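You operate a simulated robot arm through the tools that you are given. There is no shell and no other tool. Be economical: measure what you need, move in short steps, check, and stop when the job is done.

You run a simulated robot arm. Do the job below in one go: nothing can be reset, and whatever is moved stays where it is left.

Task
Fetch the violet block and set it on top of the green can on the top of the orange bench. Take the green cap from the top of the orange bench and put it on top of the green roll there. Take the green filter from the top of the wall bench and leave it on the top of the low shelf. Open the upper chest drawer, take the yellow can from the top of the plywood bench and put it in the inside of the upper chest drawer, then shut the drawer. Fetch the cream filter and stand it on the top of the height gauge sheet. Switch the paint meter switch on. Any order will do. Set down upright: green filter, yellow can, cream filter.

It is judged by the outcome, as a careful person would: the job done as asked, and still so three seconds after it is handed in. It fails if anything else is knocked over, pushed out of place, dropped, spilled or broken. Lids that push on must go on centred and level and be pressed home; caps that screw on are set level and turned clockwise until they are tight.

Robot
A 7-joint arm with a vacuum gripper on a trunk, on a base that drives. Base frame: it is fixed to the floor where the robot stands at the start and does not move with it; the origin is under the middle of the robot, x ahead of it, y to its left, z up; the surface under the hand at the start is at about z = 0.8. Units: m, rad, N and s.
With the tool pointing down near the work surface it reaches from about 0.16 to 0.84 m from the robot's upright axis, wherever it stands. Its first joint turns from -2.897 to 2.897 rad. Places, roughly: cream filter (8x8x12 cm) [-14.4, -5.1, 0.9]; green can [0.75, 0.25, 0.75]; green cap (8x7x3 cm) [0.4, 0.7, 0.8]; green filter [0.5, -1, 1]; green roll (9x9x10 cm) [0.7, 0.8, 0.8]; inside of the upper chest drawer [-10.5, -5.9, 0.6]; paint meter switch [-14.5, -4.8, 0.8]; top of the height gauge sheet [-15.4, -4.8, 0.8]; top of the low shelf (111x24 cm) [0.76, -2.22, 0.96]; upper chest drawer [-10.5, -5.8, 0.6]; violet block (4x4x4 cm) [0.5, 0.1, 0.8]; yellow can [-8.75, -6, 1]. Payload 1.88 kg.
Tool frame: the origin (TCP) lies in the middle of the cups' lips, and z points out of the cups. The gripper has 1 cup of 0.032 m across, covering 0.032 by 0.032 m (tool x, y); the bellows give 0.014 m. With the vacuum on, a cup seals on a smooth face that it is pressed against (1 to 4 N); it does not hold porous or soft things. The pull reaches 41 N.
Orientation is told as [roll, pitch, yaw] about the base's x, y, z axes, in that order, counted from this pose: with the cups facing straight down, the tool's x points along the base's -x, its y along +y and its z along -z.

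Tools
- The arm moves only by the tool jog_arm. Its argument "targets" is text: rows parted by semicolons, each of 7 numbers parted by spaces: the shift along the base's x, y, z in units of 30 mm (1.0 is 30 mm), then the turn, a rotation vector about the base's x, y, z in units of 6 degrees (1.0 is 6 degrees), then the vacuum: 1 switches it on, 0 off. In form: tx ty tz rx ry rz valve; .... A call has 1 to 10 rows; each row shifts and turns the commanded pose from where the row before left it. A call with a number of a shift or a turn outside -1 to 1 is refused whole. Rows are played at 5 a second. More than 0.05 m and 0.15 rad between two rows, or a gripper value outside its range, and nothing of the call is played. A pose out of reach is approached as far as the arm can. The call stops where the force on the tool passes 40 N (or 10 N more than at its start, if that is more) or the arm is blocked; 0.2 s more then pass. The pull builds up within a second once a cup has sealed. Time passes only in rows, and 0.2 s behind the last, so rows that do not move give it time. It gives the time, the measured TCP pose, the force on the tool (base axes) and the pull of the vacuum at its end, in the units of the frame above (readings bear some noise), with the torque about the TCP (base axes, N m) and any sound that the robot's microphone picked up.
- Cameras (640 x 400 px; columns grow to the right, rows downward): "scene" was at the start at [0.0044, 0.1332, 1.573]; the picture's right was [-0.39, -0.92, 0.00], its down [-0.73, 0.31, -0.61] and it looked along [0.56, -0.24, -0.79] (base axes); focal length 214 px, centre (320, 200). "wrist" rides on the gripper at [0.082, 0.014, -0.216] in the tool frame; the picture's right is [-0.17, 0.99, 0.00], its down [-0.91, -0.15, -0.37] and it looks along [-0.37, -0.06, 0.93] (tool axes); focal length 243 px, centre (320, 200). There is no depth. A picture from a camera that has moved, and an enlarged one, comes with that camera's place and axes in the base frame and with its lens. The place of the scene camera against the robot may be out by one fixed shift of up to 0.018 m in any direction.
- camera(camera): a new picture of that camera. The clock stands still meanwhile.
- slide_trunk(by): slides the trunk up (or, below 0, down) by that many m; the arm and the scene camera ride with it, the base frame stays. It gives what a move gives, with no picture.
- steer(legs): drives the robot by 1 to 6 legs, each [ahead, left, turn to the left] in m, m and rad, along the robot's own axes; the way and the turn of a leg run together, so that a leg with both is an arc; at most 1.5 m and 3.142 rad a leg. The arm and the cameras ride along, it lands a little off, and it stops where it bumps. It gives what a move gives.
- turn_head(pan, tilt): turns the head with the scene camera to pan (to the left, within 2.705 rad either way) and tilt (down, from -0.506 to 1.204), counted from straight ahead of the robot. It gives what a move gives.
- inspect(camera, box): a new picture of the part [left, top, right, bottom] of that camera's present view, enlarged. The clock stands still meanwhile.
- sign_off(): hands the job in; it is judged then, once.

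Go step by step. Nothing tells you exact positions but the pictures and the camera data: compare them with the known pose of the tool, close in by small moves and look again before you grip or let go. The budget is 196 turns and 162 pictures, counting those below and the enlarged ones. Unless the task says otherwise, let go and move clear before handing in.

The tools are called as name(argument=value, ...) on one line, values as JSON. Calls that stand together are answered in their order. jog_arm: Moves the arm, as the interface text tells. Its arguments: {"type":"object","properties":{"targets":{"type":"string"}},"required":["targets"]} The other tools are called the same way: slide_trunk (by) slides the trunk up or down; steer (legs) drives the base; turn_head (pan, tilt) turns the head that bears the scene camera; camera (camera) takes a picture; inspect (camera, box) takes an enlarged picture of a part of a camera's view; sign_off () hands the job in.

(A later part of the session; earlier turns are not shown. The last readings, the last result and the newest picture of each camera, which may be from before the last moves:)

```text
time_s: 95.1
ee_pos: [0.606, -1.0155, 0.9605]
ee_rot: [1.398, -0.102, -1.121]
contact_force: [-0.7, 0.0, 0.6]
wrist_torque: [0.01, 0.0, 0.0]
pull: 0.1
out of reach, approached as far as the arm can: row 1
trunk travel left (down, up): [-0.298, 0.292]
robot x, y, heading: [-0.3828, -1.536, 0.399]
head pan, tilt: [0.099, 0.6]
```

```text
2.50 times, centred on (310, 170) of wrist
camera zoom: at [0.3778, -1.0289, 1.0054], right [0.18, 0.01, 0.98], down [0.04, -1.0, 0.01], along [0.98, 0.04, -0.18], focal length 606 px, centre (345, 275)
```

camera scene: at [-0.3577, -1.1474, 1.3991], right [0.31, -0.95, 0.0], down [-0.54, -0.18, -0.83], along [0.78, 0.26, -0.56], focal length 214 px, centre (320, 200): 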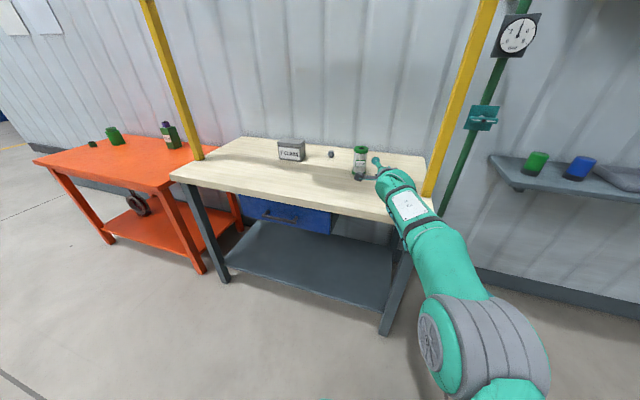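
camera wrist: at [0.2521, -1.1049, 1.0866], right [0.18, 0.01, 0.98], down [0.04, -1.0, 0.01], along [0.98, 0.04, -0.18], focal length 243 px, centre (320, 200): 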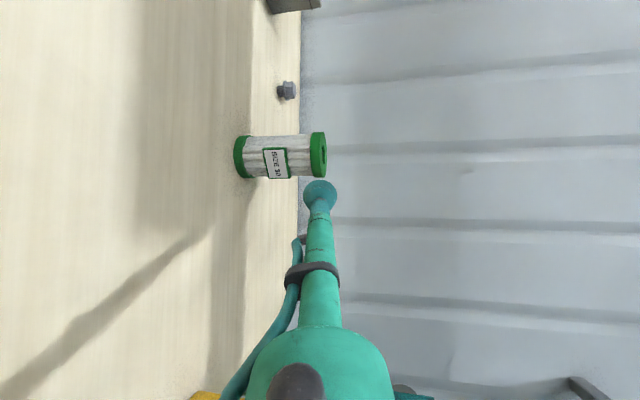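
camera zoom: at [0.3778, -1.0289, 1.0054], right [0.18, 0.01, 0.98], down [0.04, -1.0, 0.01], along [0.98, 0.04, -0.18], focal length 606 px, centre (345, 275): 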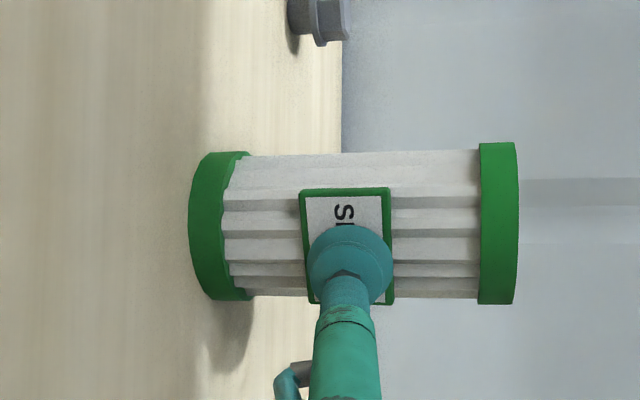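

The retreat was at the joint limit, so the cup just pushed the filter along. I'll back off with the base, re-centre, and look.

steer(legs=[[-0.05, 0, 0]])

jog_arm(targets="0 0.2 0.1 0 0 0 0;0 0.1 0 0 0 0 0")

inspect(camera="wrist", box=[230, 90, 390, 250])

inspect(camera="scene", box=[260, 80, 420, 220])

```text
time_s: 96.1
ee_pos: [0.5598, -1.0354, 0.9613]
ee_rot: [1.398, -0.103, -1.122]
contact_force: [-1.0, -0.8, 0.0]
wrist_torque: [-0.02, 0.03, 0.0]
pull: 0.0
trunk travel left (down, up): [-0.298, 0.292]
robot x, y, heading: [-0.4281, -1.5511, 0.395]
head pan, tilt: [0.099, 0.6]
```

```text
time_s: 96.7
ee_pos: [0.5592, -1.0249, 0.9635]
ee_rot: [1.396, -0.103, -1.12]
contact_force: [-0.1, -0.2, -0.2]
wrist_torque: [0.01, 0.01, -0.01]
pull: 0.0
trunk travel left (down, up): [-0.298, 0.292]
robot x, y, heading: [-0.427, -1.5536, 0.399]
head pan, tilt: [0.099, 0.6]
```

```text
2.50 times, centred on (310, 170) of wrist
camera zoom: at [0.3317, -1.0395, 1.0087], right [0.18, 0.01, 0.98], down [0.04, -1.0, 0.01], along [0.98, 0.04, -0.18], focal length 606 px, centre (345, 275)
```

zoom: 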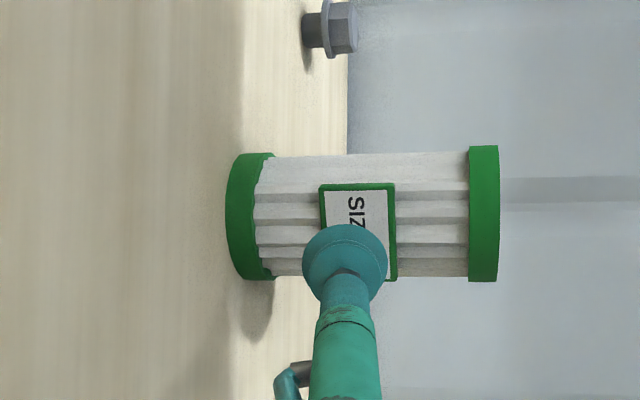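

```text
2.86 times, centred on (340, 150) of scene
camera zoom: at [-0.4738, -1.388, 1.3721], right [0.48, -0.88, 0.0], down [-0.5, -0.27, -0.83], along [0.72, 0.4, -0.56], focal length 613 px, centre (263, 343)
```

zoom: 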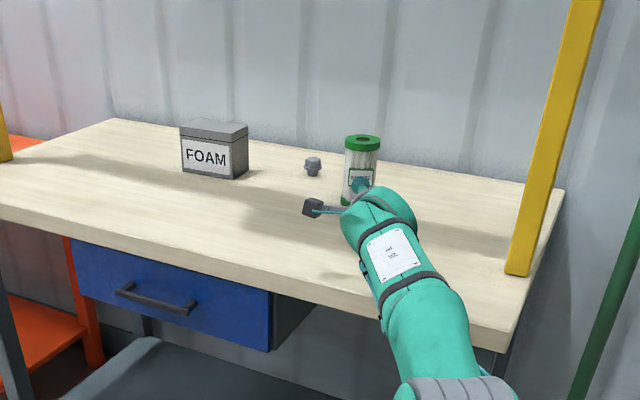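

The plate centre is now about (0.607, -1.008, 0.964). I'll approach to about 1 cm and verify alignment before touching.

jog_arm(targets="0.4 0.16 0 0 0 0 0;0.4 0.16 0 0 0 0 0;0.3 0.12 0 0 0 0 0")

inspect(camera="wrist", box=[270, 130, 370, 220])

```text
time_s: 97.5
ee_pos: [0.5661, -1.0243, 0.9657]
ee_rot: [1.398, -0.103, -1.119]
contact_force: [0.5, 0.5, -0.4]
wrist_torque: [0.0, -0.05, 0.01]
pull: 0.1
out of reach, approached as far as the arm can: row 1, 2, 3
trunk travel left (down, up): [-0.298, 0.292]
robot x, y, heading: [-0.4312, -1.5561, 0.399]
head pan, tilt: [0.099, 0.6]
```

```text
4.44 times, centred on (320, 175) of wrist
camera zoom: at [0.3375, -1.0373, 1.0089], right [0.18, 0.01, 0.98], down [0.04, -1.0, 0.01], along [0.98, 0.04, -0.18], focal length 1078 px, centre (320, 311)
```

zoom: 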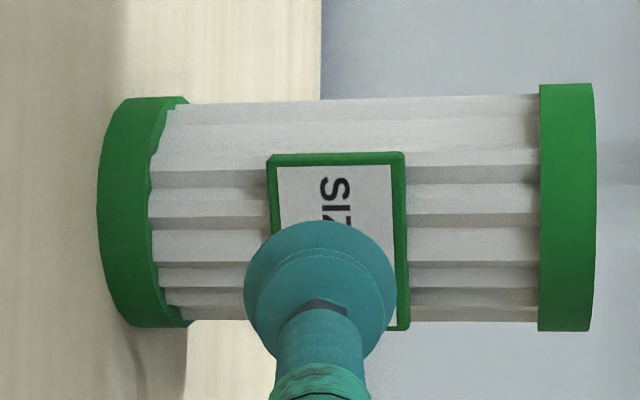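

I'm at the arm's outer reach. I'll pull the arm back 7 cm and drive the base forward about 8 cm instead.

jog_arm(targets="-0.7 -0.3 0 0 0 0 0;-0.7 -0.3 0 0 0 0 0;-0.7 -0.3 0 0 0 0 0;-0.5 -0.2 0 0 0 0 0")

steer(legs=[[0.085, 0, 0]])

inspect(camera="wrist", box=[270, 130, 370, 220])

```text
time_s: 98.5
ee_pos: [0.4928, -1.056, 0.9675]
ee_rot: [1.399, -0.1, -1.122]
contact_force: [-0.4, 0.8, 0.1]
wrist_torque: [0.01, -0.09, -0.03]
pull: 0.1
out of reach, approached as far as the arm can: row 1
trunk travel left (down, up): [-0.298, 0.292]
robot x, y, heading: [-0.4284, -1.5588, 0.399]
head pan, tilt: [0.099, 0.6]
```

```text
time_s: 99.5
ee_pos: [0.5711, -1.0196, 0.9662]
ee_rot: [1.398, -0.102, -1.121]
contact_force: [0.2, -0.2, -0.6]
wrist_torque: [0.01, -0.01, -0.02]
pull: 0.1
trunk travel left (down, up): [-0.298, 0.292]
robot x, y, heading: [-0.3464, -1.5235, 0.403]
head pan, tilt: [0.099, 0.6]
```

```text
4.44 times, centred on (320, 175) of wrist
camera zoom: at [0.344, -1.0348, 1.0101], right [0.18, 0.01, 0.98], down [0.04, -1.0, 0.01], along [0.98, 0.04, -0.18], focal length 1078 px, centre (320, 311)
```

zoom: 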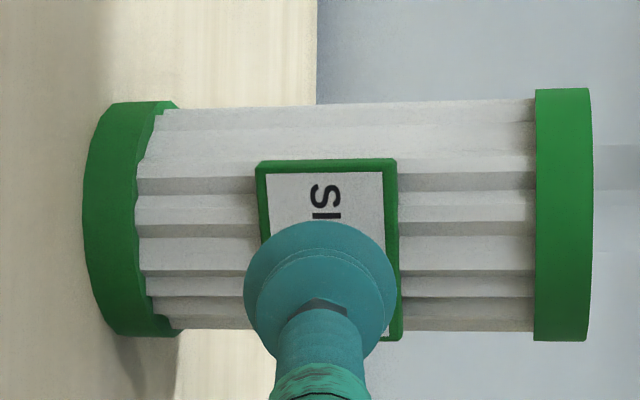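

Aligned to within about 3 mm. I'll advance in small steps with the vacuum on.

jog_arm(targets="0.5 0.18 -0.02 0 0 0 1;0.3 0.11 -0.02 0 0 0 1;0.1 0.04 0 0 0 0 1;0.1 0.04 0 0 0 0 1;0.1 0.04 0 0 0 0 1;0.1 0.04 0 0 0 0 1;0 0 0 0 0 0 1;0 0 0 0 0 0 1")

inspect(camera="wrist", box=[270, 130, 370, 220])

```text
time_s: 101.3
ee_pos: [0.6079, -1.0078, 0.965]
ee_rot: [1.398, -0.103, -1.122]
contact_force: [0.3, 0.8, 0.3]
wrist_torque: [0.04, -0.14, -0.01]
pull: 40.7
trunk travel left (down, up): [-0.298, 0.292]
robot x, y, heading: [-0.3505, -1.525, 0.402]
head pan, tilt: [0.099, 0.6]
```

```text
4.44 times, centred on (320, 175) of wrist
camera zoom: at [0.3798, -1.0205, 1.009], right [0.18, 0.01, 0.98], down [0.04, -1.0, 0.01], along [0.98, 0.04, -0.18], focal length 1078 px, centre (320, 311)
```

zoom: 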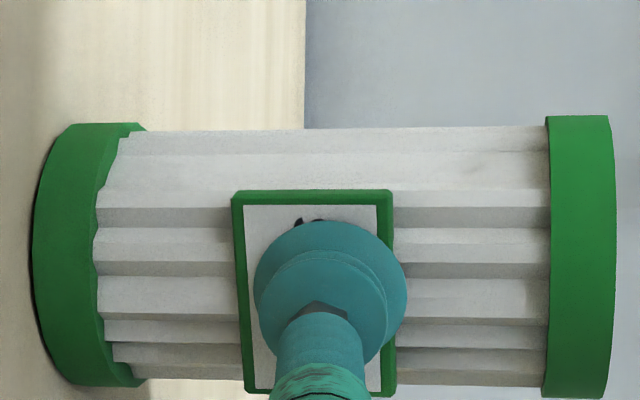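

Sealed and centred. I'll lift very gently by jogging and check the pull.

jog_arm(targets="0 0 0.05 0 0 0 1;0 0 0.05 0 0 0 1;0 0 0.1 0 0 0 1;0 0 0.1 0 0 0 1;0 0 0.15 0 0 0 1;0 0 0.2 0 0 0 1;0 0 0.2 0 0 0 1;0 0 0.2 0 0 0 1")

camera(camera="wrist")

```text
time_s: 103.1
ee_pos: [0.6076, -1.0077, 0.997]
ee_rot: [1.395, -0.101, -1.118]
contact_force: [-0.8, 0.1, -2.2]
wrist_torque: [-0.04, -0.07, 0.0]
pull: 40.9
trunk travel left (down, up): [-0.298, 0.292]
robot x, y, heading: [-0.3498, -1.5218, 0.404]
head pan, tilt: [0.099, 0.6]
```

```text
83 pictures are left
camera wrist: at [0.3798, -1.0212, 1.0403], right [0.18, 0.01, 0.98], down [0.04, -1.0, 0.01], along [0.98, 0.04, -0.18], focal length 243 px, centre (320, 200)
```

wrist: 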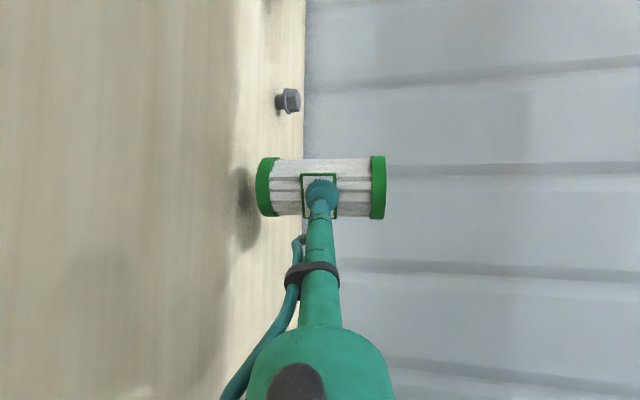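

The filter is held (2 N weight). I'll raise the trunk, back well away from the gantry, turn to face the wall, and look at the low shelf.

slide_trunk(by=0.1)

steer(legs=[[-0.6, 0, 0], [0, 0, -0.4], [0, -0.35, 0], [0.4, 0, 0]])

turn_head(pan=-0.15, tilt=0.45)

camera(camera="scene")

```text
time_s: 104.5
ee_pos: [0.6065, -1.0086, 1.0963]
ee_rot: [1.397, -0.101, -1.121]
contact_force: [0.1, -0.3, -2.6]
wrist_torque: [0.02, -0.05, 0.04]
pull: 40.9
trunk travel left (down, up): [-0.398, 0.192]
robot x, y, heading: [-0.3487, -1.5253, 0.402]
head pan, tilt: [0.099, 0.6]
```

```text
time_s: 113.0
ee_pos: [0.585, -2.0152, 1.0964]
ee_rot: [1.398, -0.101, -1.522]
contact_force: [0.6, -0.6, -0.1]
wrist_torque: [-0.01, 0.0, 0.01]
pull: 0.0
trunk travel left (down, up): [-0.398, 0.192]
robot x, y, heading: [-0.5025, -2.1128, -0.001]
head pan, tilt: [0.099, 0.6]
```

```text
time_s: 113.8
ee_pos: [0.5855, -2.0151, 1.0968]
ee_rot: [1.398, -0.102, -1.525]
contact_force: [0.5, -0.4, 0.2]
wrist_torque: [-0.03, 0.01, -0.03]
pull: 0.1
trunk travel left (down, up): [-0.398, 0.192]
robot x, y, heading: [-0.5015, -2.1129, -0.006]
head pan, tilt: [-0.15, 0.45]
```

```text
82 pictures are left
camera scene: at [-0.4706, -1.9644, 1.4856], right [-0.15, -0.99, 0.0], down [-0.43, 0.07, -0.9], along [0.89, -0.14, -0.44], focal length 214 px, centre (320, 200)
```

scene: 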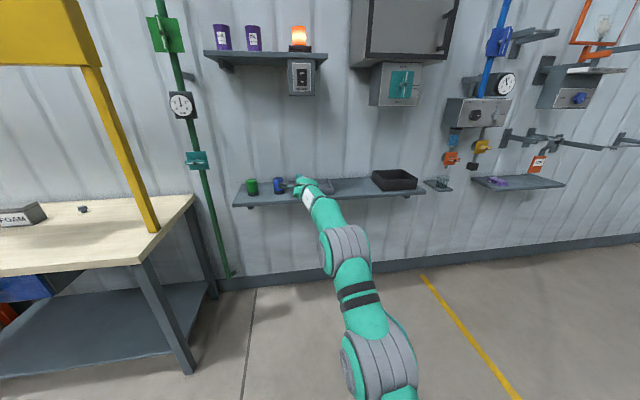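

The pull is lost: the filter came off during the drive. I need to find it.

turn_head(pan=0.6, tilt=0.75)

camera(camera="scene")

```text
time_s: 114.9
ee_pos: [0.5856, -2.016, 1.0959]
ee_rot: [1.399, -0.102, -1.523]
contact_force: [0.4, -0.8, 0.8]
wrist_torque: [-0.03, 0.0, 0.01]
pull: 0.0
trunk travel left (down, up): [-0.398, 0.192]
robot x, y, heading: [-0.5018, -2.1136, -0.004]
head pan, tilt: [0.6, 0.75]
```

```text
81 pictures are left
camera scene: at [-0.4929, -1.9038, 1.4593], right [0.56, -0.83, 0.0], down [-0.56, -0.38, -0.73], along [0.61, 0.41, -0.68], focal length 214 px, centre (320, 200)
```

scene: 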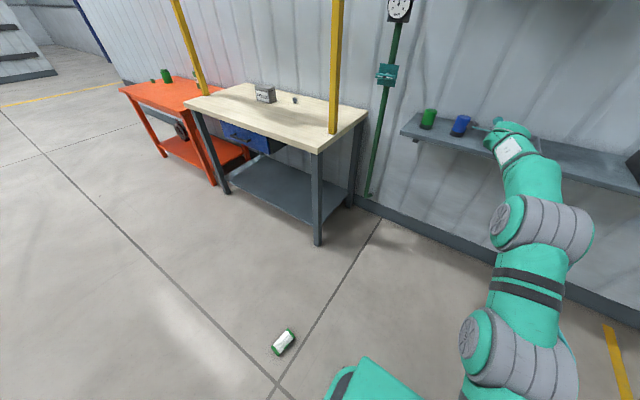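

The filter lies on the floor near (-0.32, -1.54). I'll zoom in to see how it lies.

inspect(camera="scene", box=[254, 318, 314, 366])

```text
8.33 times, centred on (284, 342) of scene
camera zoom: at [-0.4929, -1.9038, 1.4593], right [0.56, -0.83, 0.0], down [-0.56, -0.38, -0.73], along [0.61, 0.41, -0.68], focal length 1787 px, centre (620, -983)
```

zoom: 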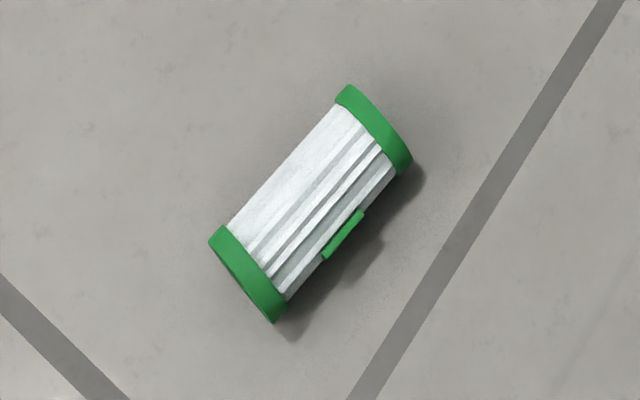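

The filter lies along x with its plate facing -y and slightly down. I'll drive so that it is ahead of me and turn the tool back to pointing down, then see if I can roll the plate up.

steer(legs=[[-0.37, 0, 0], [0, 0.57, 0]])

jog_arm(targets="-1 0 0 -0.733 0.803 0.85 0;-1 0 0 -0.733 0.803 0.85 0;-1 0 0 -0.733 0.803 0.85 0;-1 0 0 -0.733 0.803 0.85 0;-1 0 0 -0.733 0.803 0.85 0;-1 0 0 -0.733 0.803 0.85 0;-1 0 0 -0.733 0.803 0.85 0")

jog_arm(targets="-1 0 0 -0.733 0.803 0.85 0;-1 0 0 -0.733 0.803 0.85 0;-1 0 0 -0.733 0.803 0.85 0;-1 0 0 -0.733 0.803 0.85 0;-1 -0.5 0 -0.733 0.803 0.85 0;-1 -0.5 0 -0.733 0.803 0.85 0;-1 -0.5 0 -0.15 0.16 0.17 0;-1 -0.5 0 0 0 0 0")

slide_trunk(by=-0.35)

camera(camera="wrist")

```text
time_s: 120.1
ee_pos: [0.2188, -1.4505, 1.0958]
ee_rot: [1.398, -0.1, -1.529]
contact_force: [0.0, 0.3, -0.5]
wrist_torque: [-0.01, 0.03, 0.05]
pull: 0.1
trunk travel left (down, up): [-0.398, 0.192]
robot x, y, heading: [-0.8632, -1.5401, -0.01]
head pan, tilt: [0.6, 0.75]
```

```text
time_s: 121.9
ee_pos: [0.0494, -1.4104, 1.1222]
ee_rot: [1.005, -0.201, -0.939]
contact_force: [-0.1, -1.0, 0.4]
wrist_torque: [-0.03, 0.01, 0.0]
pull: 0.0
out of reach, approached as far as the arm can: row 1, 2, 3, 4
trunk travel left (down, up): [-0.398, 0.192]
robot x, y, heading: [-0.8619, -1.5421, -0.01]
head pan, tilt: [0.6, 0.75]
stopped in row 7: the arm was blocked; the commanded pose is now the measured one
```

```text
time_s: 123.7
ee_pos: [-0.1935, -1.4699, 1.1213]
ee_rot: [0.318, -0.042, -0.276]
contact_force: [-0.7, 0.1, 0.7]
wrist_torque: [0.02, -0.02, 0.0]
pull: 0.1
trunk travel left (down, up): [-0.398, 0.192]
robot x, y, heading: [-0.8643, -1.5428, -0.006]
head pan, tilt: [0.6, 0.75]
```

```text
time_s: 127.2
ee_pos: [-0.1931, -1.4712, 0.7719]
ee_rot: [0.32, -0.043, -0.278]
contact_force: [1.4, 1.0, -0.3]
wrist_torque: [-0.03, 0.01, 0.03]
pull: 0.1
trunk travel left (down, up): [-0.048, 0.542]
robot x, y, heading: [-0.8623, -1.5382, -0.013]
head pan, tilt: [0.6, 0.75]
```

```text
79 pictures are left
camera wrist: at [-0.2959, -1.4982, 0.9792], right [0.4, 0.86, 0.32], down [0.79, -0.5, 0.35], along [0.45, 0.11, -0.88], focal length 243 px, centre (320, 200)
```

wrist: 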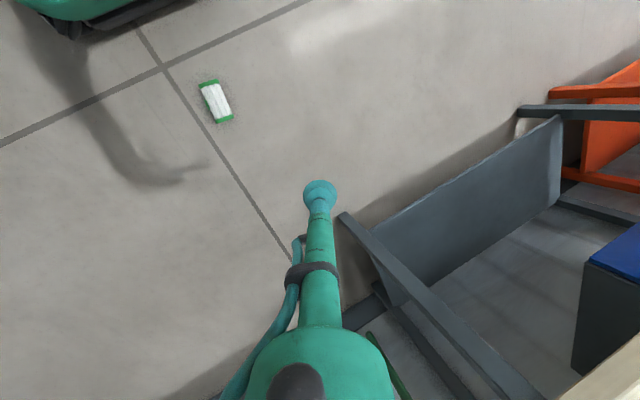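

The filter is at (-0.328, -1.54). I'll finish levelling the tool, move over it and go down.

jog_arm(targets="-1 -0.75 -1 -1 0.28 0.86 0;-1 -0.75 -1 -1 0.28 0.86 0;-1 -0.75 -1 -1 0.28 0.86 0;-1 0 -1 0 0 0 0;-0.5 0 -1 0 0 0 0;0 0 -1 0 0 0 0;0 0 -1 0 0 0 0;0 0 -1 0 0 0 0;0 0 -1 0 0 0 0;0 0 -1 0 0 0 0")

jog_arm(targets="0 0 -1 0 0 0 0;0 0 -1 0 0 0 0;0 0 -1 0 0 0 0;0 0 -1 0 0 0 0;0 0 -1 0 0 0 0;0 0 -1 0 0 0 0;0 0 -1 0 0 0 0")

camera(camera="wrist")

```text
time_s: 129.4
ee_pos: [-0.3284, -1.539, 0.4729]
ee_rot: [-0.003, 0.002, 0.003]
contact_force: [0.4, 0.1, 0.2]
wrist_torque: [0.01, 0.02, 0.03]
pull: 0.0
trunk travel left (down, up): [-0.048, 0.542]
robot x, y, heading: [-0.8647, -1.5437, -0.009]
head pan, tilt: [0.6, 0.75]
```

```text
time_s: 131.0
ee_pos: [-0.3279, -1.5386, 0.263]
ee_rot: [-0.003, 0.002, 0.002]
contact_force: [0.0, 1.0, -0.1]
wrist_torque: [0.02, -0.01, 0.01]
pull: 0.0
trunk travel left (down, up): [-0.048, 0.542]
robot x, y, heading: [-0.8644, -1.5417, -0.009]
head pan, tilt: [0.6, 0.75]
```

```text
78 pictures are left
camera wrist: at [-0.411, -1.5243, 0.4808], right [0.16, 0.99, 0.0], down [0.92, -0.15, 0.37], along [0.37, -0.06, -0.93], focal length 243 px, centre (320, 200)
```

wrist: 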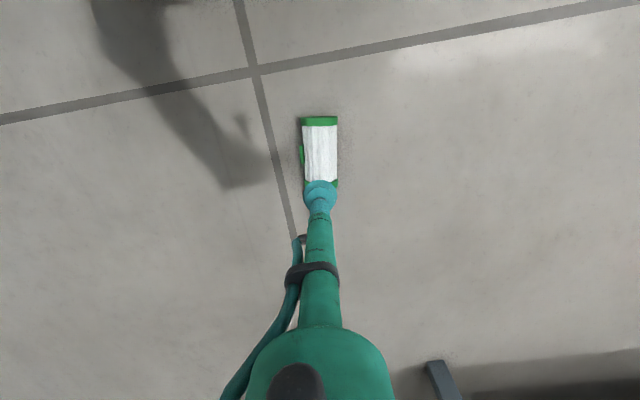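

The tool is over the filter. I'll press lightly on its top and roll it toward +y by dragging, to bring the plate upward.

jog_arm(targets="0 -0.43 -1 0 0 0 0;0 0 -1 0 0 0 0;0 0 -1 0 0 0 0;0 0 -1 0 0 0 0;0 0 -1 0 0 0 0;0 0 -0.9 0 0 0 0;0 0 -0.2 0 0 0 0;0 0 -0.15 0 0 0 0;0 0 -0.1 0 0 0 0")

```text
time_s: 133.0
ee_pos: [-0.3286, -1.5502, 0.0708]
ee_rot: [-0.004, 0.003, 0.001]
contact_force: [0.3, 0.5, 0.3]
wrist_torque: [0.0, 0.03, -0.02]
pull: 0.2
trunk travel left (down, up): [-0.048, 0.542]
robot x, y, heading: [-0.8639, -1.5422, -0.015]
head pan, tilt: [0.6, 0.75]
```

jog_arm(targets="0 0 -0.1 0 0 0 0;0 0 -0.1 0 0 0 0;0 0 0 0 0 0 0")

inspect(camera="wrist", box=[260, 110, 380, 220])

```text
time_s: 133.8
ee_pos: [-0.3277, -1.5509, 0.0661]
ee_rot: [-0.004, 0.003, 0.001]
contact_force: [-0.9, 0.3, 0.8]
wrist_torque: [-0.04, 0.01, 0.0]
pull: 0.1
trunk travel left (down, up): [-0.048, 0.542]
robot x, y, heading: [-0.8673, -1.5376, -0.009]
head pan, tilt: [0.6, 0.75]
```

```text
3.64 times, centred on (320, 165) of wrist
camera zoom: at [-0.41, -1.5363, 0.2831], right [0.16, 0.99, 0.0], down [0.92, -0.15, 0.37], along [0.37, -0.06, -0.93], focal length 882 px, centre (320, 327)
```

zoom: 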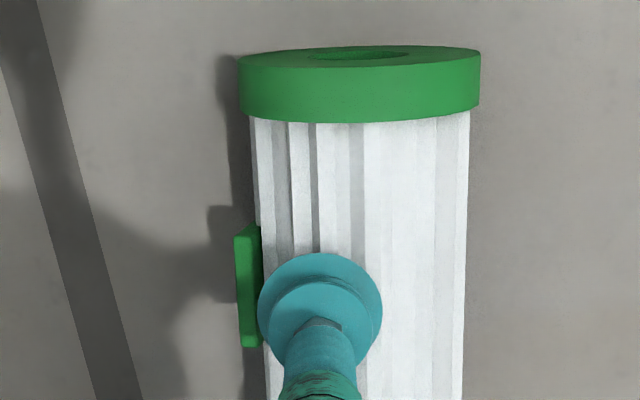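

Light contact. I'll press 3 mm more and drag +y 5.5 cm, then lift.

jog_arm(targets="0 0 -0.12 0 0 0 0;0 0.3 0 0 0 0 0;0 0.3 0 0 0 0 0;0 0.3 0 0 0 0 0;0 0.3 0 0 0 0 0;0 0.3 0 0 0 0 0;0 0.3 0 0 0 0 0;0 0 0 0 0 0 0;0 0 0.3 0 0 0 0;0 0 0.7 0 0 0 0")

inspect(camera="wrist", box=[220, 90, 420, 220])

```text
time_s: 136.0
ee_pos: [-0.3284, -1.4989, 0.0909]
ee_rot: [-0.002, 0.003, 0.001]
contact_force: [0.2, -0.3, 0.2]
wrist_torque: [-0.02, 0.01, -0.02]
pull: 0.1
trunk travel left (down, up): [-0.048, 0.542]
robot x, y, heading: [-0.8639, -1.5421, -0.01]
head pan, tilt: [0.6, 0.75]
```

```text
3.08 times, centred on (320, 155) of wrist
camera zoom: at [-0.4106, -1.483, 0.3094], right [0.16, 0.99, 0.0], down [0.92, -0.15, 0.37], along [0.37, -0.06, -0.93], focal length 746 px, centre (320, 338)
```

zoom: 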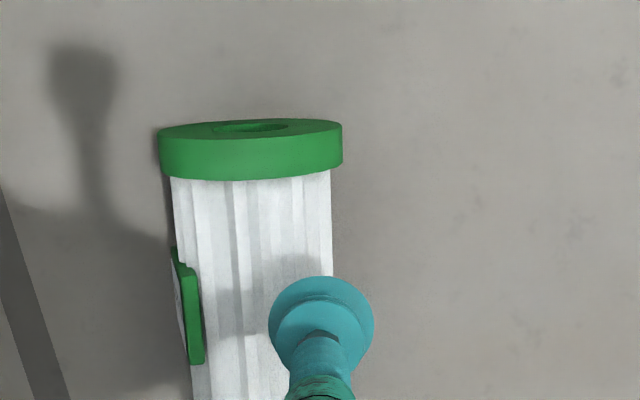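

The filter is rolling as wanted; its axis is now at y about -1.524. I'll take a second stroke.

jog_arm(targets="0 -0.7 0.2 0 0 0 0;0 -0.65 0 0 0 0 0;0 0 -0.6 0 0 0 0;0 0 -0.5 0 0 0 0;0 0.35 -0.05 0 0 0 0;0 0.35 0 0 0 0 0;0 0.35 0 0 0 0 0;0 0.35 0 0 0 0 0;0 0.35 0 0 0 0 0;0 0.2 0.5 0 0 0 0")

jog_arm(targets="0 0 0.7 0 0 0 0")

inspect(camera="wrist", box=[220, 90, 420, 220])

```text
time_s: 138.2
ee_pos: [-0.3285, -1.4796, 0.0784]
ee_rot: [-0.003, 0.002, 0.001]
contact_force: [-0.3, 0.3, 0.2]
wrist_torque: [-0.01, -0.01, 0.02]
pull: 0.0
trunk travel left (down, up): [-0.048, 0.542]
robot x, y, heading: [-0.8664, -1.541, -0.006]
head pan, tilt: [0.6, 0.75]
```

```text
time_s: 138.6
ee_pos: [-0.3298, -1.4794, 0.0983]
ee_rot: [-0.003, 0.003, 0.001]
contact_force: [0.1, -0.1, -0.1]
wrist_torque: [0.0, -0.02, 0.0]
pull: 0.0
trunk travel left (down, up): [-0.048, 0.542]
robot x, y, heading: [-0.8646, -1.5406, -0.009]
head pan, tilt: [0.6, 0.75]
```

```text
3.08 times, centred on (320, 155) of wrist
camera zoom: at [-0.4118, -1.465, 0.3176], right [0.16, 0.99, 0.0], down [0.92, -0.15, 0.37], along [0.37, -0.06, -0.93], focal length 746 px, centre (320, 338)
```

zoom: 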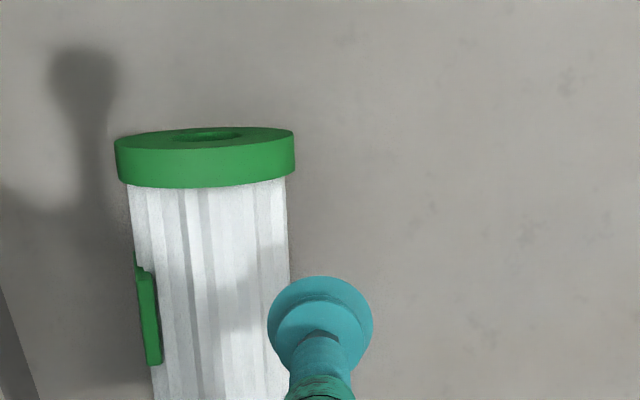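

The second stroke slipped back, probably because pressing near the plate edge undid it. I'll press more firmly, starting right over the axis.

jog_arm(targets="0 -0.83 0.1 0 0 0 0;0 -0.82 0 0 0 0 0;0 0 -0.7 0 0 0 0;0 0 -0.65 0 0 0 0;0 0.3 0 0 0 0 0;0 0.3 0 0 0 0 0;0 0.3 0 0 0 0 0;0 0.3 0 0 0 0 0;0 0.3 0 0 0 0 0;0 0 0 0 0 0 0")

inspect(camera="wrist", box=[220, 90, 420, 220])

```text
time_s: 140.8
ee_pos: [-0.3274, -1.4832, 0.0618]
ee_rot: [-0.003, 0.001, 0.003]
contact_force: [-0.2, 0.4, 0.3]
wrist_torque: [0.0, 0.03, 0.01]
pull: 0.0
trunk travel left (down, up): [-0.048, 0.542]
robot x, y, heading: [-0.8631, -1.5407, -0.005]
head pan, tilt: [0.6, 0.75]
```

```text
3.08 times, centred on (320, 155) of wrist
camera zoom: at [-0.4095, -1.4689, 0.2796], right [0.16, 0.99, 0.0], down [0.92, -0.15, 0.37], along [0.37, -0.06, -0.93], focal length 746 px, centre (320, 338)
```

zoom: 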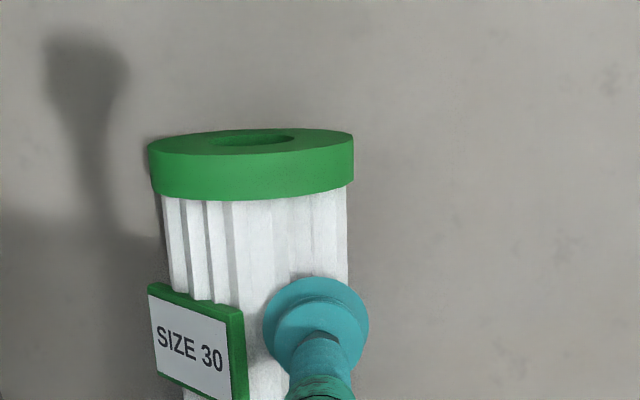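

Excellent: the plate now faces up at about 45° and "SIZE 30" is readable, with the filter's top toward the robot. I'll take one more short stroke to bring it fully up.

jog_arm(targets="0 0 0.8 0 0 0 0;0 -0.5 0 0 0 0 0;0 0 -0.5 0 0 0 0;0 0 -0.4 0 0 0 0;0 0.3 0 0 0 0 0;0 0.3 0 0 0 0 0;0 0.3 0 0 0 0 0;0 0.2 0 0 0 0 0;0 0 0 0 0 0 0")

inspect(camera="wrist", box=[220, 90, 420, 220])

```text
time_s: 142.8
ee_pos: [-0.3292, -1.4668, 0.0596]
ee_rot: [-0.002, 0.001, 0.001]
contact_force: [0.4, 0.5, 2.0]
wrist_torque: [-0.04, -0.02, -0.04]
pull: 0.0
trunk travel left (down, up): [-0.048, 0.542]
robot x, y, heading: [-0.8647, -1.5419, -0.01]
head pan, tilt: [0.6, 0.75]
```

```text
3.08 times, centred on (320, 155) of wrist
camera zoom: at [-0.4109, -1.4515, 0.2763], right [0.16, 0.99, 0.0], down [0.92, -0.15, 0.37], along [0.37, -0.06, -0.93], focal length 746 px, centre (320, 338)
```

zoom: 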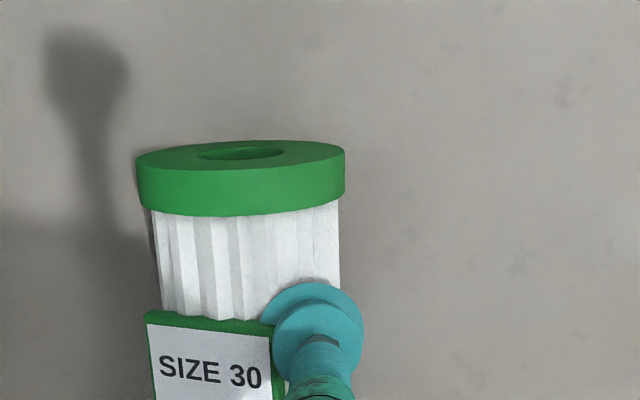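

The plate is nearly facing up. I'll lift off, pre-yaw the tool by +90° (so that I can later turn the filter half round), and look again.

jog_arm(targets="0 0 1 0 0 0 0;0 -0.5 1 0 0 1 0;0 -0.5 0 0 0 1 0;0 0 0 0 0 1 0;0 0 0 0 0 1 0;0 0 0 0 0 1 0;0 0 0 0 0 1 0;0 0 0 0 0 1 0;0 0 0 0 0 1 0;0 0 0 0 0 1 0")

jog_arm(targets="0 0 0 0 0 1 0;0 0 0 0 0 1 0;0 0 0 0 0 1 0;0 0 0 0 0 1 0;0 0 0 0 0 1 0;0 0 0 0 0 1 0")

inspect(camera="wrist", box=[220, 80, 420, 240])

```text
time_s: 145.0
ee_pos: [-0.3281, -1.4965, 0.1176]
ee_rot: [-0.001, 0.004, 0.945]
contact_force: [0.3, 0.1, -0.1]
wrist_torque: [-0.02, 0.01, -0.01]
pull: 0.1
trunk travel left (down, up): [-0.048, 0.542]
robot x, y, heading: [-0.8624, -1.54, -0.008]
head pan, tilt: [0.6, 0.75]
```

```text
time_s: 146.4
ee_pos: [-0.3282, -1.4944, 0.1186]
ee_rot: [-0.004, 0.001, 1.576]
contact_force: [-0.6, -0.7, 0.9]
wrist_torque: [0.0, -0.01, 0.0]
pull: 0.1
trunk travel left (down, up): [-0.048, 0.542]
robot x, y, heading: [-0.8616, -1.5387, -0.005]
head pan, tilt: [0.6, 0.75]
```

```text
2.50 times, centred on (320, 160) of wrist
camera zoom: at [-0.3428, -1.5766, 0.3367], right [-0.99, 0.16, 0.0], down [0.15, 0.92, 0.37], along [0.06, 0.37, -0.93], focal length 606 px, centre (320, 300)
```

zoom: 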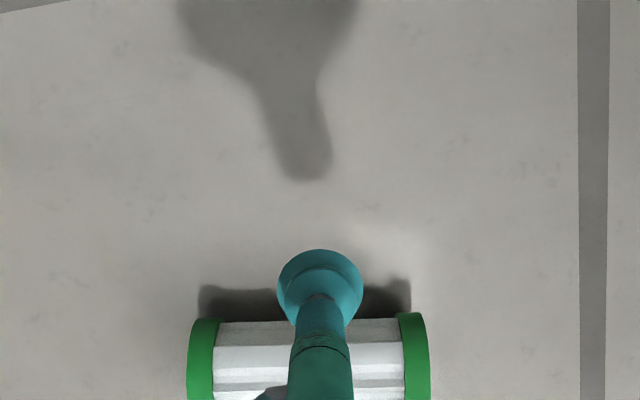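

camera(camera="wrist")

```text
71 pictures are left
camera wrist: at [-0.3428, -1.5766, 0.3367], right [-0.99, 0.16, 0.0], down [0.15, 0.92, 0.37], along [0.06, 0.37, -0.93], focal length 243 px, centre (320, 200)
```

wrist: 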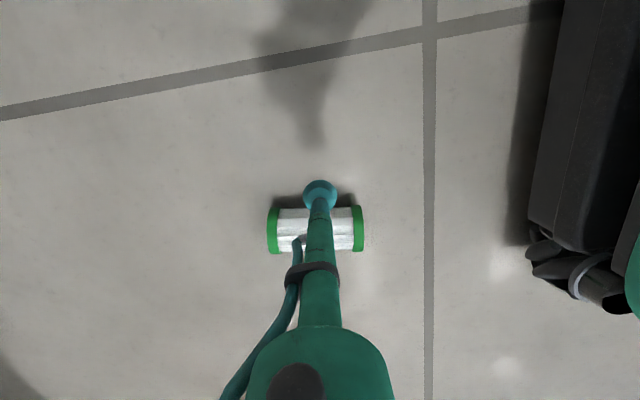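

The filter rolled on over the top, and its plate now faces +y with the axis at about y = -1.413. I'll mirror the procedure: move over the axis and check.

jog_arm(targets="0.15 0.95 0 0 0 0 0;0.15 0.95 0 0 0 0 0;0.15 0.9 0 0 0 0 0")

inspect(camera="wrist", box=[220, 90, 420, 250])

```text
time_s: 147.2
ee_pos: [-0.3142, -1.4124, 0.1173]
ee_rot: [-0.002, 0.005, 1.571]
contact_force: [-0.2, 0.2, -0.3]
wrist_torque: [-0.02, 0.01, 0.02]
pull: 0.0
trunk travel left (down, up): [-0.048, 0.542]
robot x, y, heading: [-0.867, -1.5427, -0.009]
head pan, tilt: [0.6, 0.75]
```

```text
2.50 times, centred on (320, 170) of wrist
camera zoom: at [-0.3285, -1.4937, 0.336], right [-0.99, 0.16, 0.0], down [0.15, 0.92, 0.37], along [0.06, 0.37, -0.93], focal length 606 px, centre (320, 275)
```

zoom: 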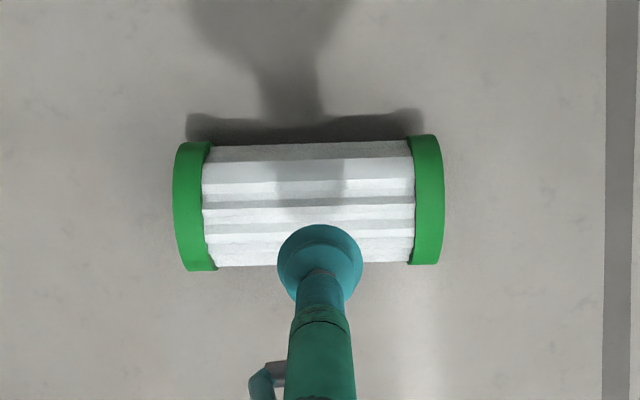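

I'll press on the axis and drag it toward -y slowly.

jog_arm(targets="0.1 0 -0.8 0 0 0 0;0 0 -0.8 0 0 0 0;0 0 -0.3 0 0 0 0;0 -0.25 0 0 0 0 0;0 -0.25 0 0 0 0 0;0 -0.25 0 0 0 0 0;0 -0.25 0 0 0 0 0;0 -0.25 0 0 0 0 0;0 -0.2 0 0 0 0 0;0 0 0 0 0 0 0")

inspect(camera="wrist", box=[220, 90, 420, 250])

```text
time_s: 149.4
ee_pos: [-0.3118, -1.4557, 0.0621]
ee_rot: [-0.003, 0.002, 1.572]
contact_force: [0.3, -0.5, -0.2]
wrist_torque: [0.02, 0.0, 0.01]
pull: 0.1
trunk travel left (down, up): [-0.048, 0.542]
robot x, y, heading: [-0.863, -1.5378, -0.01]
head pan, tilt: [0.6, 0.75]
```

```text
2.50 times, centred on (320, 170) of wrist
camera zoom: at [-0.3256, -1.5372, 0.279], right [-0.99, 0.16, 0.0], down [0.15, 0.92, 0.37], along [0.06, 0.37, -0.93], focal length 606 px, centre (320, 275)
```

zoom: 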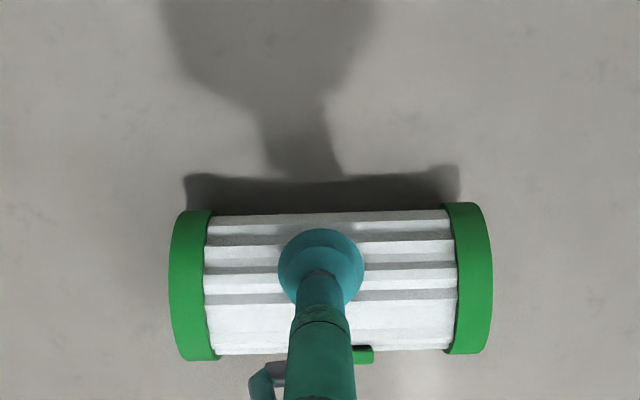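

The plate has appeared on the +y side, around level. Second stroke.

jog_arm(targets="0 0 0.8 0 0 0 0;0 0.7 0 0 0 0 0;0 0 -0.6 0 0 0 0;0 0 -0.25 0 0 0 0;0 -0.25 0 0 0 0 0;0 -0.25 0 0 0 0 0;0 -0.25 0 0 0 0 0;0 -0.25 0 0 0 0 0;0 -0.2 0 0 0 0 0;0 0 0 0 0 0 0")

inspect(camera="wrist", box=[220, 90, 420, 250])

```text
time_s: 151.6
ee_pos: [-0.3121, -1.4701, 0.0608]
ee_rot: [-0.002, 0.001, 1.572]
contact_force: [-0.3, -0.5, 0.1]
wrist_torque: [0.02, 0.02, 0.0]
pull: 0.2
trunk travel left (down, up): [-0.048, 0.542]
robot x, y, heading: [-0.8624, -1.5408, -0.006]
head pan, tilt: [0.6, 0.75]
```

```text
2.50 times, centred on (320, 170) of wrist
camera zoom: at [-0.3268, -1.5514, 0.2774], right [-0.99, 0.16, 0.0], down [0.15, 0.92, 0.37], along [0.06, 0.37, -0.93], focal length 606 px, centre (320, 275)
```

zoom: 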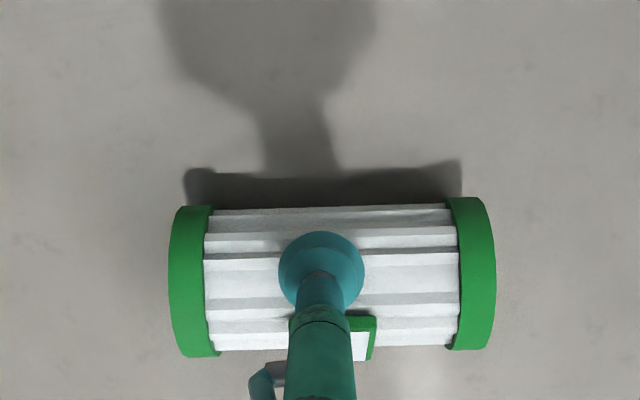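

The plate is at about 45° now. A shorter stroke should bring it within reach of pressing flat.

jog_arm(targets="0 0 0.5 0 0 0 0;0 0.25 0 0 0 0 0;0 0 -0.5 0 0 0 0;0 -0.2 0 0 0 0 0;0 -0.2 0 0 0 0 0;0 -0.2 0 0 0 0 0;0 -0.2 0 0 0 0 0;0 -0.15 0 0 0 0 0;0 0 0 0 0 0 0;0 0 0 0 0 0 0")

inspect(camera="wrist", box=[220, 90, 420, 250])

```text
time_s: 153.8
ee_pos: [-0.3128, -1.4894, 0.0604]
ee_rot: [-0.005, 0.001, 1.573]
contact_force: [-0.8, -0.4, 1.3]
wrist_torque: [0.01, -0.01, 0.01]
pull: 0.0
trunk travel left (down, up): [-0.048, 0.542]
robot x, y, heading: [-0.8658, -1.5451, -0.007]
head pan, tilt: [0.6, 0.75]
```

```text
2.50 times, centred on (320, 170) of wrist
camera zoom: at [-0.3268, -1.5727, 0.278], right [-0.99, 0.16, 0.0], down [0.15, 0.92, 0.37], along [0.06, 0.37, -0.93], focal length 606 px, centre (320, 275)
```

zoom: 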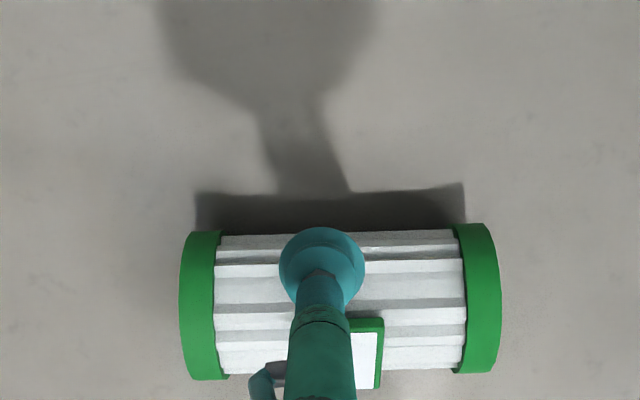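

The plate is at about 60°. I'll hop onto its upper edge and press while dragging -y with the vacuum on, so that it lies flat under the cup and seals.

jog_arm(targets="0 0 1 0 0 0 0;0 1 0.05 0 0 0 0;0 0.05 -0.45 0 0 0 1;0 -0.2 -0.05 0 0 0 1;0 -0.2 -0.03 0 0 0 1;0 -0.2 -0.03 0 0 0 1;0 -0.1 -0.03 0 0 0 1;0 0 -0.05 0 0 0 1;0 0 0 0 0 0 1;0 0 0 0 0 0 1")

inspect(camera="wrist", box=[220, 90, 420, 250])

```text
time_s: 156.0
ee_pos: [-0.3111, -1.4794, 0.0736]
ee_rot: [-0.004, 0.001, 1.575]
contact_force: [0.0, 0.1, -0.7]
wrist_torque: [0.0, 0.02, 0.02]
pull: 0.0
trunk travel left (down, up): [-0.048, 0.542]
robot x, y, heading: [-0.8606, -1.5395, -0.012]
head pan, tilt: [0.6, 0.75]
```

```text
2.50 times, centred on (320, 170) of wrist
camera zoom: at [-0.3259, -1.5616, 0.2909], right [-0.99, 0.16, 0.0], down [0.15, 0.92, 0.37], along [0.06, 0.37, -0.93], focal length 606 px, centre (320, 275)
```

zoom: 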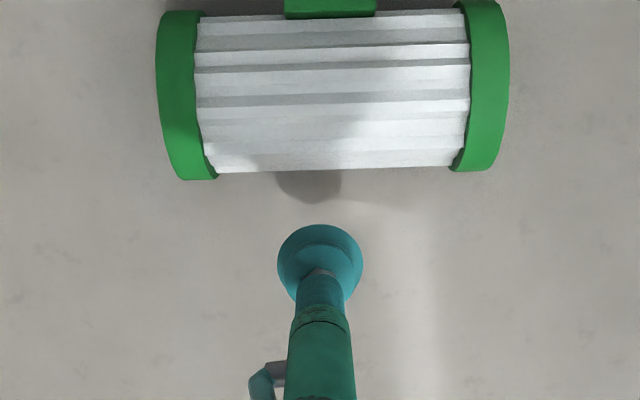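

It rolled past and the plate faces -y again. I'll redo the two controlled strokes toward +y, then finish by gripping the plate's edge with a slow drag.

jog_arm(targets="0 0 0.9 0 0 0 0;-0.25 -1 0 0 0 0 0;-0.25 -1 0 0 0 0 0;0 -0.1 -0.7 0 0 0 0;0 0 -0.65 0 0 0 0;0 0.3 0 0 0 0 0;0 0.3 0 0 0 0 0;0 0.3 0 0 0 0 0;0 0.3 0 0 0 0 0;0 0.25 0 0 0 0 0")

inspect(camera="wrist", box=[220, 90, 420, 250])

```text
time_s: 158.2
ee_pos: [-0.3262, -1.4998, 0.059]
ee_rot: [-0.001, 0.003, 1.573]
contact_force: [0.4, 0.0, 2.3]
wrist_torque: [-0.02, 0.01, 0.01]
pull: 0.1
trunk travel left (down, up): [-0.048, 0.542]
robot x, y, heading: [-0.862, -1.5409, -0.01]
head pan, tilt: [0.6, 0.75]
```

```text
2.50 times, centred on (320, 170) of wrist
camera zoom: at [-0.3412, -1.581, 0.2761], right [-0.99, 0.16, 0.0], down [0.15, 0.92, 0.37], along [0.06, 0.37, -0.93], focal length 606 px, centre (320, 275)
```

zoom: 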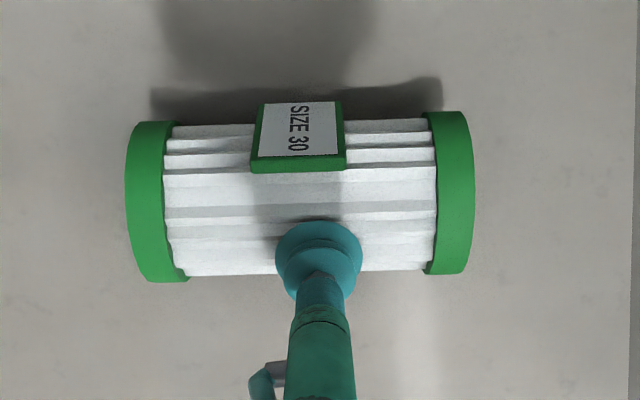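

The plate is at about 32°, which is a clean view. I'll hop onto its upper edge and drag it slowly +y.

jog_arm(targets="0 0 1 0 0 0 0;0.05 -1 0.1 0 0 0 0;0.05 -0.74 0 0 0 0 0;0 0 -0.53 0 0 0 0;0 0.2 0 0 0 0 0;0 0.2 0 0 0 0 0;0 0.2 0.03 0 0 0 0;0 0.2 0.03 0 0 0 0;0 0.2 0.03 0 0 0 0;0 0.2 0 0 0 0 0")

inspect(camera="wrist", box=[220, 90, 420, 250])

```text
time_s: 160.4
ee_pos: [-0.3221, -1.5159, 0.0796]
ee_rot: [-0.003, 0.002, 1.573]
contact_force: [0.3, 0.5, 0.5]
wrist_torque: [0.02, 0.01, 0.0]
pull: 0.1
trunk travel left (down, up): [-0.048, 0.542]
robot x, y, heading: [-0.8628, -1.5415, -0.01]
head pan, tilt: [0.6, 0.75]
```

```text
2.50 times, centred on (320, 170) of wrist
camera zoom: at [-0.3377, -1.5972, 0.2963], right [-0.99, 0.16, 0.0], down [0.15, 0.92, 0.37], along [0.06, 0.37, -0.93], focal length 606 px, centre (320, 275)
```

zoom: 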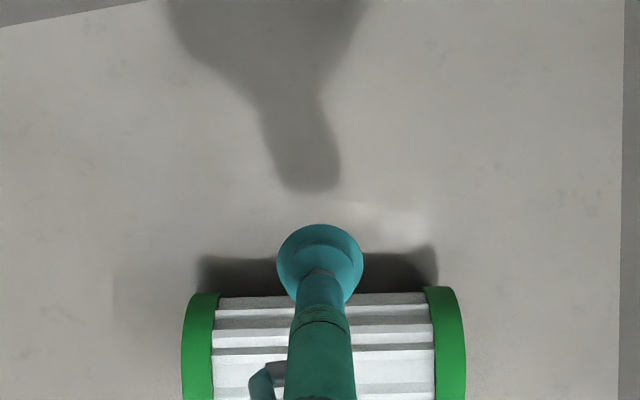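

jog_arm(targets="0 0 1 0 0 0 0;-0.5 0 1 0 0 0 0;-1 0 0 0 0 0 0;-1 0 0 0 0 0 0")

inspect(camera="wrist", box=[180, 130, 380, 290])

```text
time_s: 161.4
ee_pos: [-0.4002, -1.5152, 0.1373]
ee_rot: [-0.004, -0.001, 1.574]
contact_force: [-0.2, -0.1, 0.8]
wrist_torque: [-0.02, -0.01, -0.01]
pull: 0.1
trunk travel left (down, up): [-0.048, 0.542]
robot x, y, heading: [-0.8653, -1.5421, -0.013]
head pan, tilt: [0.6, 0.75]
```

```text
2.50 times, centred on (280, 210) of wrist
camera zoom: at [-0.4138, -1.5977, 0.3559], right [-0.99, 0.16, 0.0], down [0.15, 0.92, 0.37], along [0.06, 0.37, -0.93], focal length 606 px, centre (420, 175)
```

zoom: 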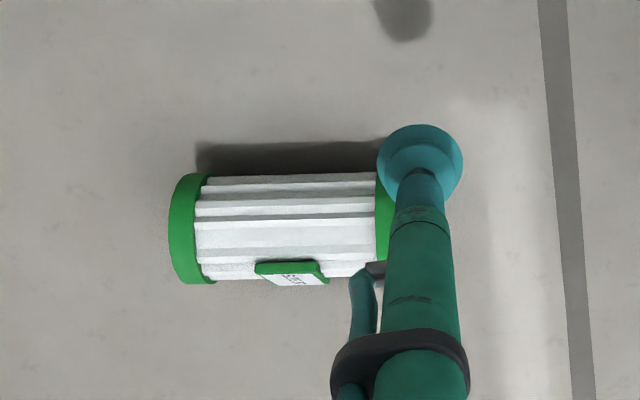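

The plate is on the +y side at about 45–50° and stays put. I'll take one gentle micro-stroke toward -y with no edge contact.

jog_arm(targets="0.97 0.64 -0.3 0 0 0 0;0.97 0.64 -0.3 0 0 0 0;0.97 0.64 -0.3 0 0 0 0;0 0 -0.85 0 0 0 0;0 0 -0.8 0 0 0 0;0 -0.18 0 0 0 0 0;0 -0.18 0 0 0 0 0;0 -0.18 0 0 0 0 0;0 -0.18 0 0 0 0 0;0 -0.1 0 0 0 0 0")

inspect(camera="wrist", box=[220, 90, 420, 250])

```text
time_s: 163.6
ee_pos: [-0.3112, -1.4831, 0.0628]
ee_rot: [-0.005, 0.001, 1.571]
contact_force: [-0.2, 0.7, -0.3]
wrist_torque: [0.0, 0.02, 0.01]
pull: 0.1
trunk travel left (down, up): [-0.048, 0.542]
robot x, y, heading: [-0.8629, -1.5417, -0.009]
head pan, tilt: [0.6, 0.75]
```

```text
2.50 times, centred on (320, 170) of wrist
camera zoom: at [-0.3258, -1.5655, 0.2803], right [-0.99, 0.16, 0.0], down [0.15, 0.92, 0.37], along [0.06, 0.37, -0.93], focal length 606 px, centre (320, 275)
```

zoom: 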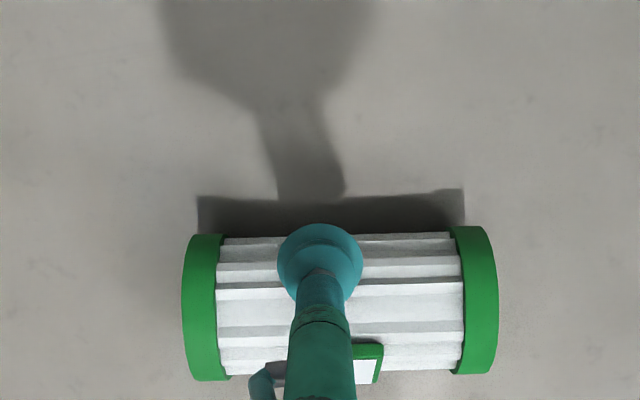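

The plate is at about 44°. Another gentle stroke.

jog_arm(targets="0 0 0.6 0 0 0 0;0 0.66 0 0 0 0 0;0 0 -0.7 0 0 0 0;0 -0.2 0 0 0 0 0;0 -0.2 0 0 0 0 0;0 -0.2 0 0 0 0 0;0 -0.2 0 0 0 0 0;0 -0.2 0 0 0 0 0;0 -0.15 0 0 0 0 0;0 0 0 0 0 0 0")

inspect(camera="wrist", box=[220, 90, 420, 250])

```text
time_s: 165.8
ee_pos: [-0.3112, -1.4986, 0.0593]
ee_rot: [-0.003, 0.0, 1.573]
contact_force: [-0.2, -0.8, 0.0]
wrist_torque: [0.0, 0.03, 0.0]
pull: 0.0
trunk travel left (down, up): [-0.048, 0.542]
robot x, y, heading: [-0.8651, -1.541, -0.008]
head pan, tilt: [0.6, 0.75]
```

```text
2.50 times, centred on (320, 170) of wrist
camera zoom: at [-0.3257, -1.5802, 0.2776], right [-0.99, 0.16, 0.0], down [0.15, 0.92, 0.37], along [0.06, 0.37, -0.93], focal length 606 px, centre (320, 275)
```

zoom: 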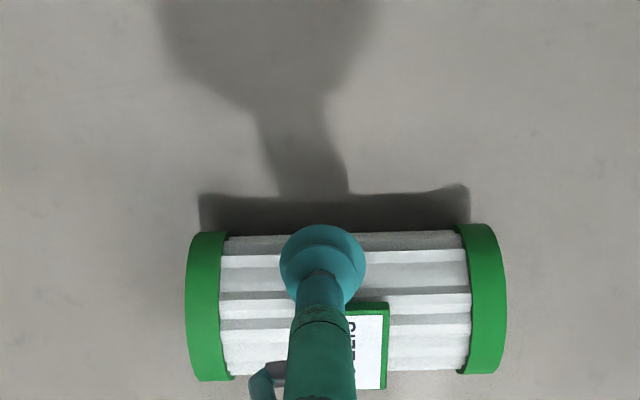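

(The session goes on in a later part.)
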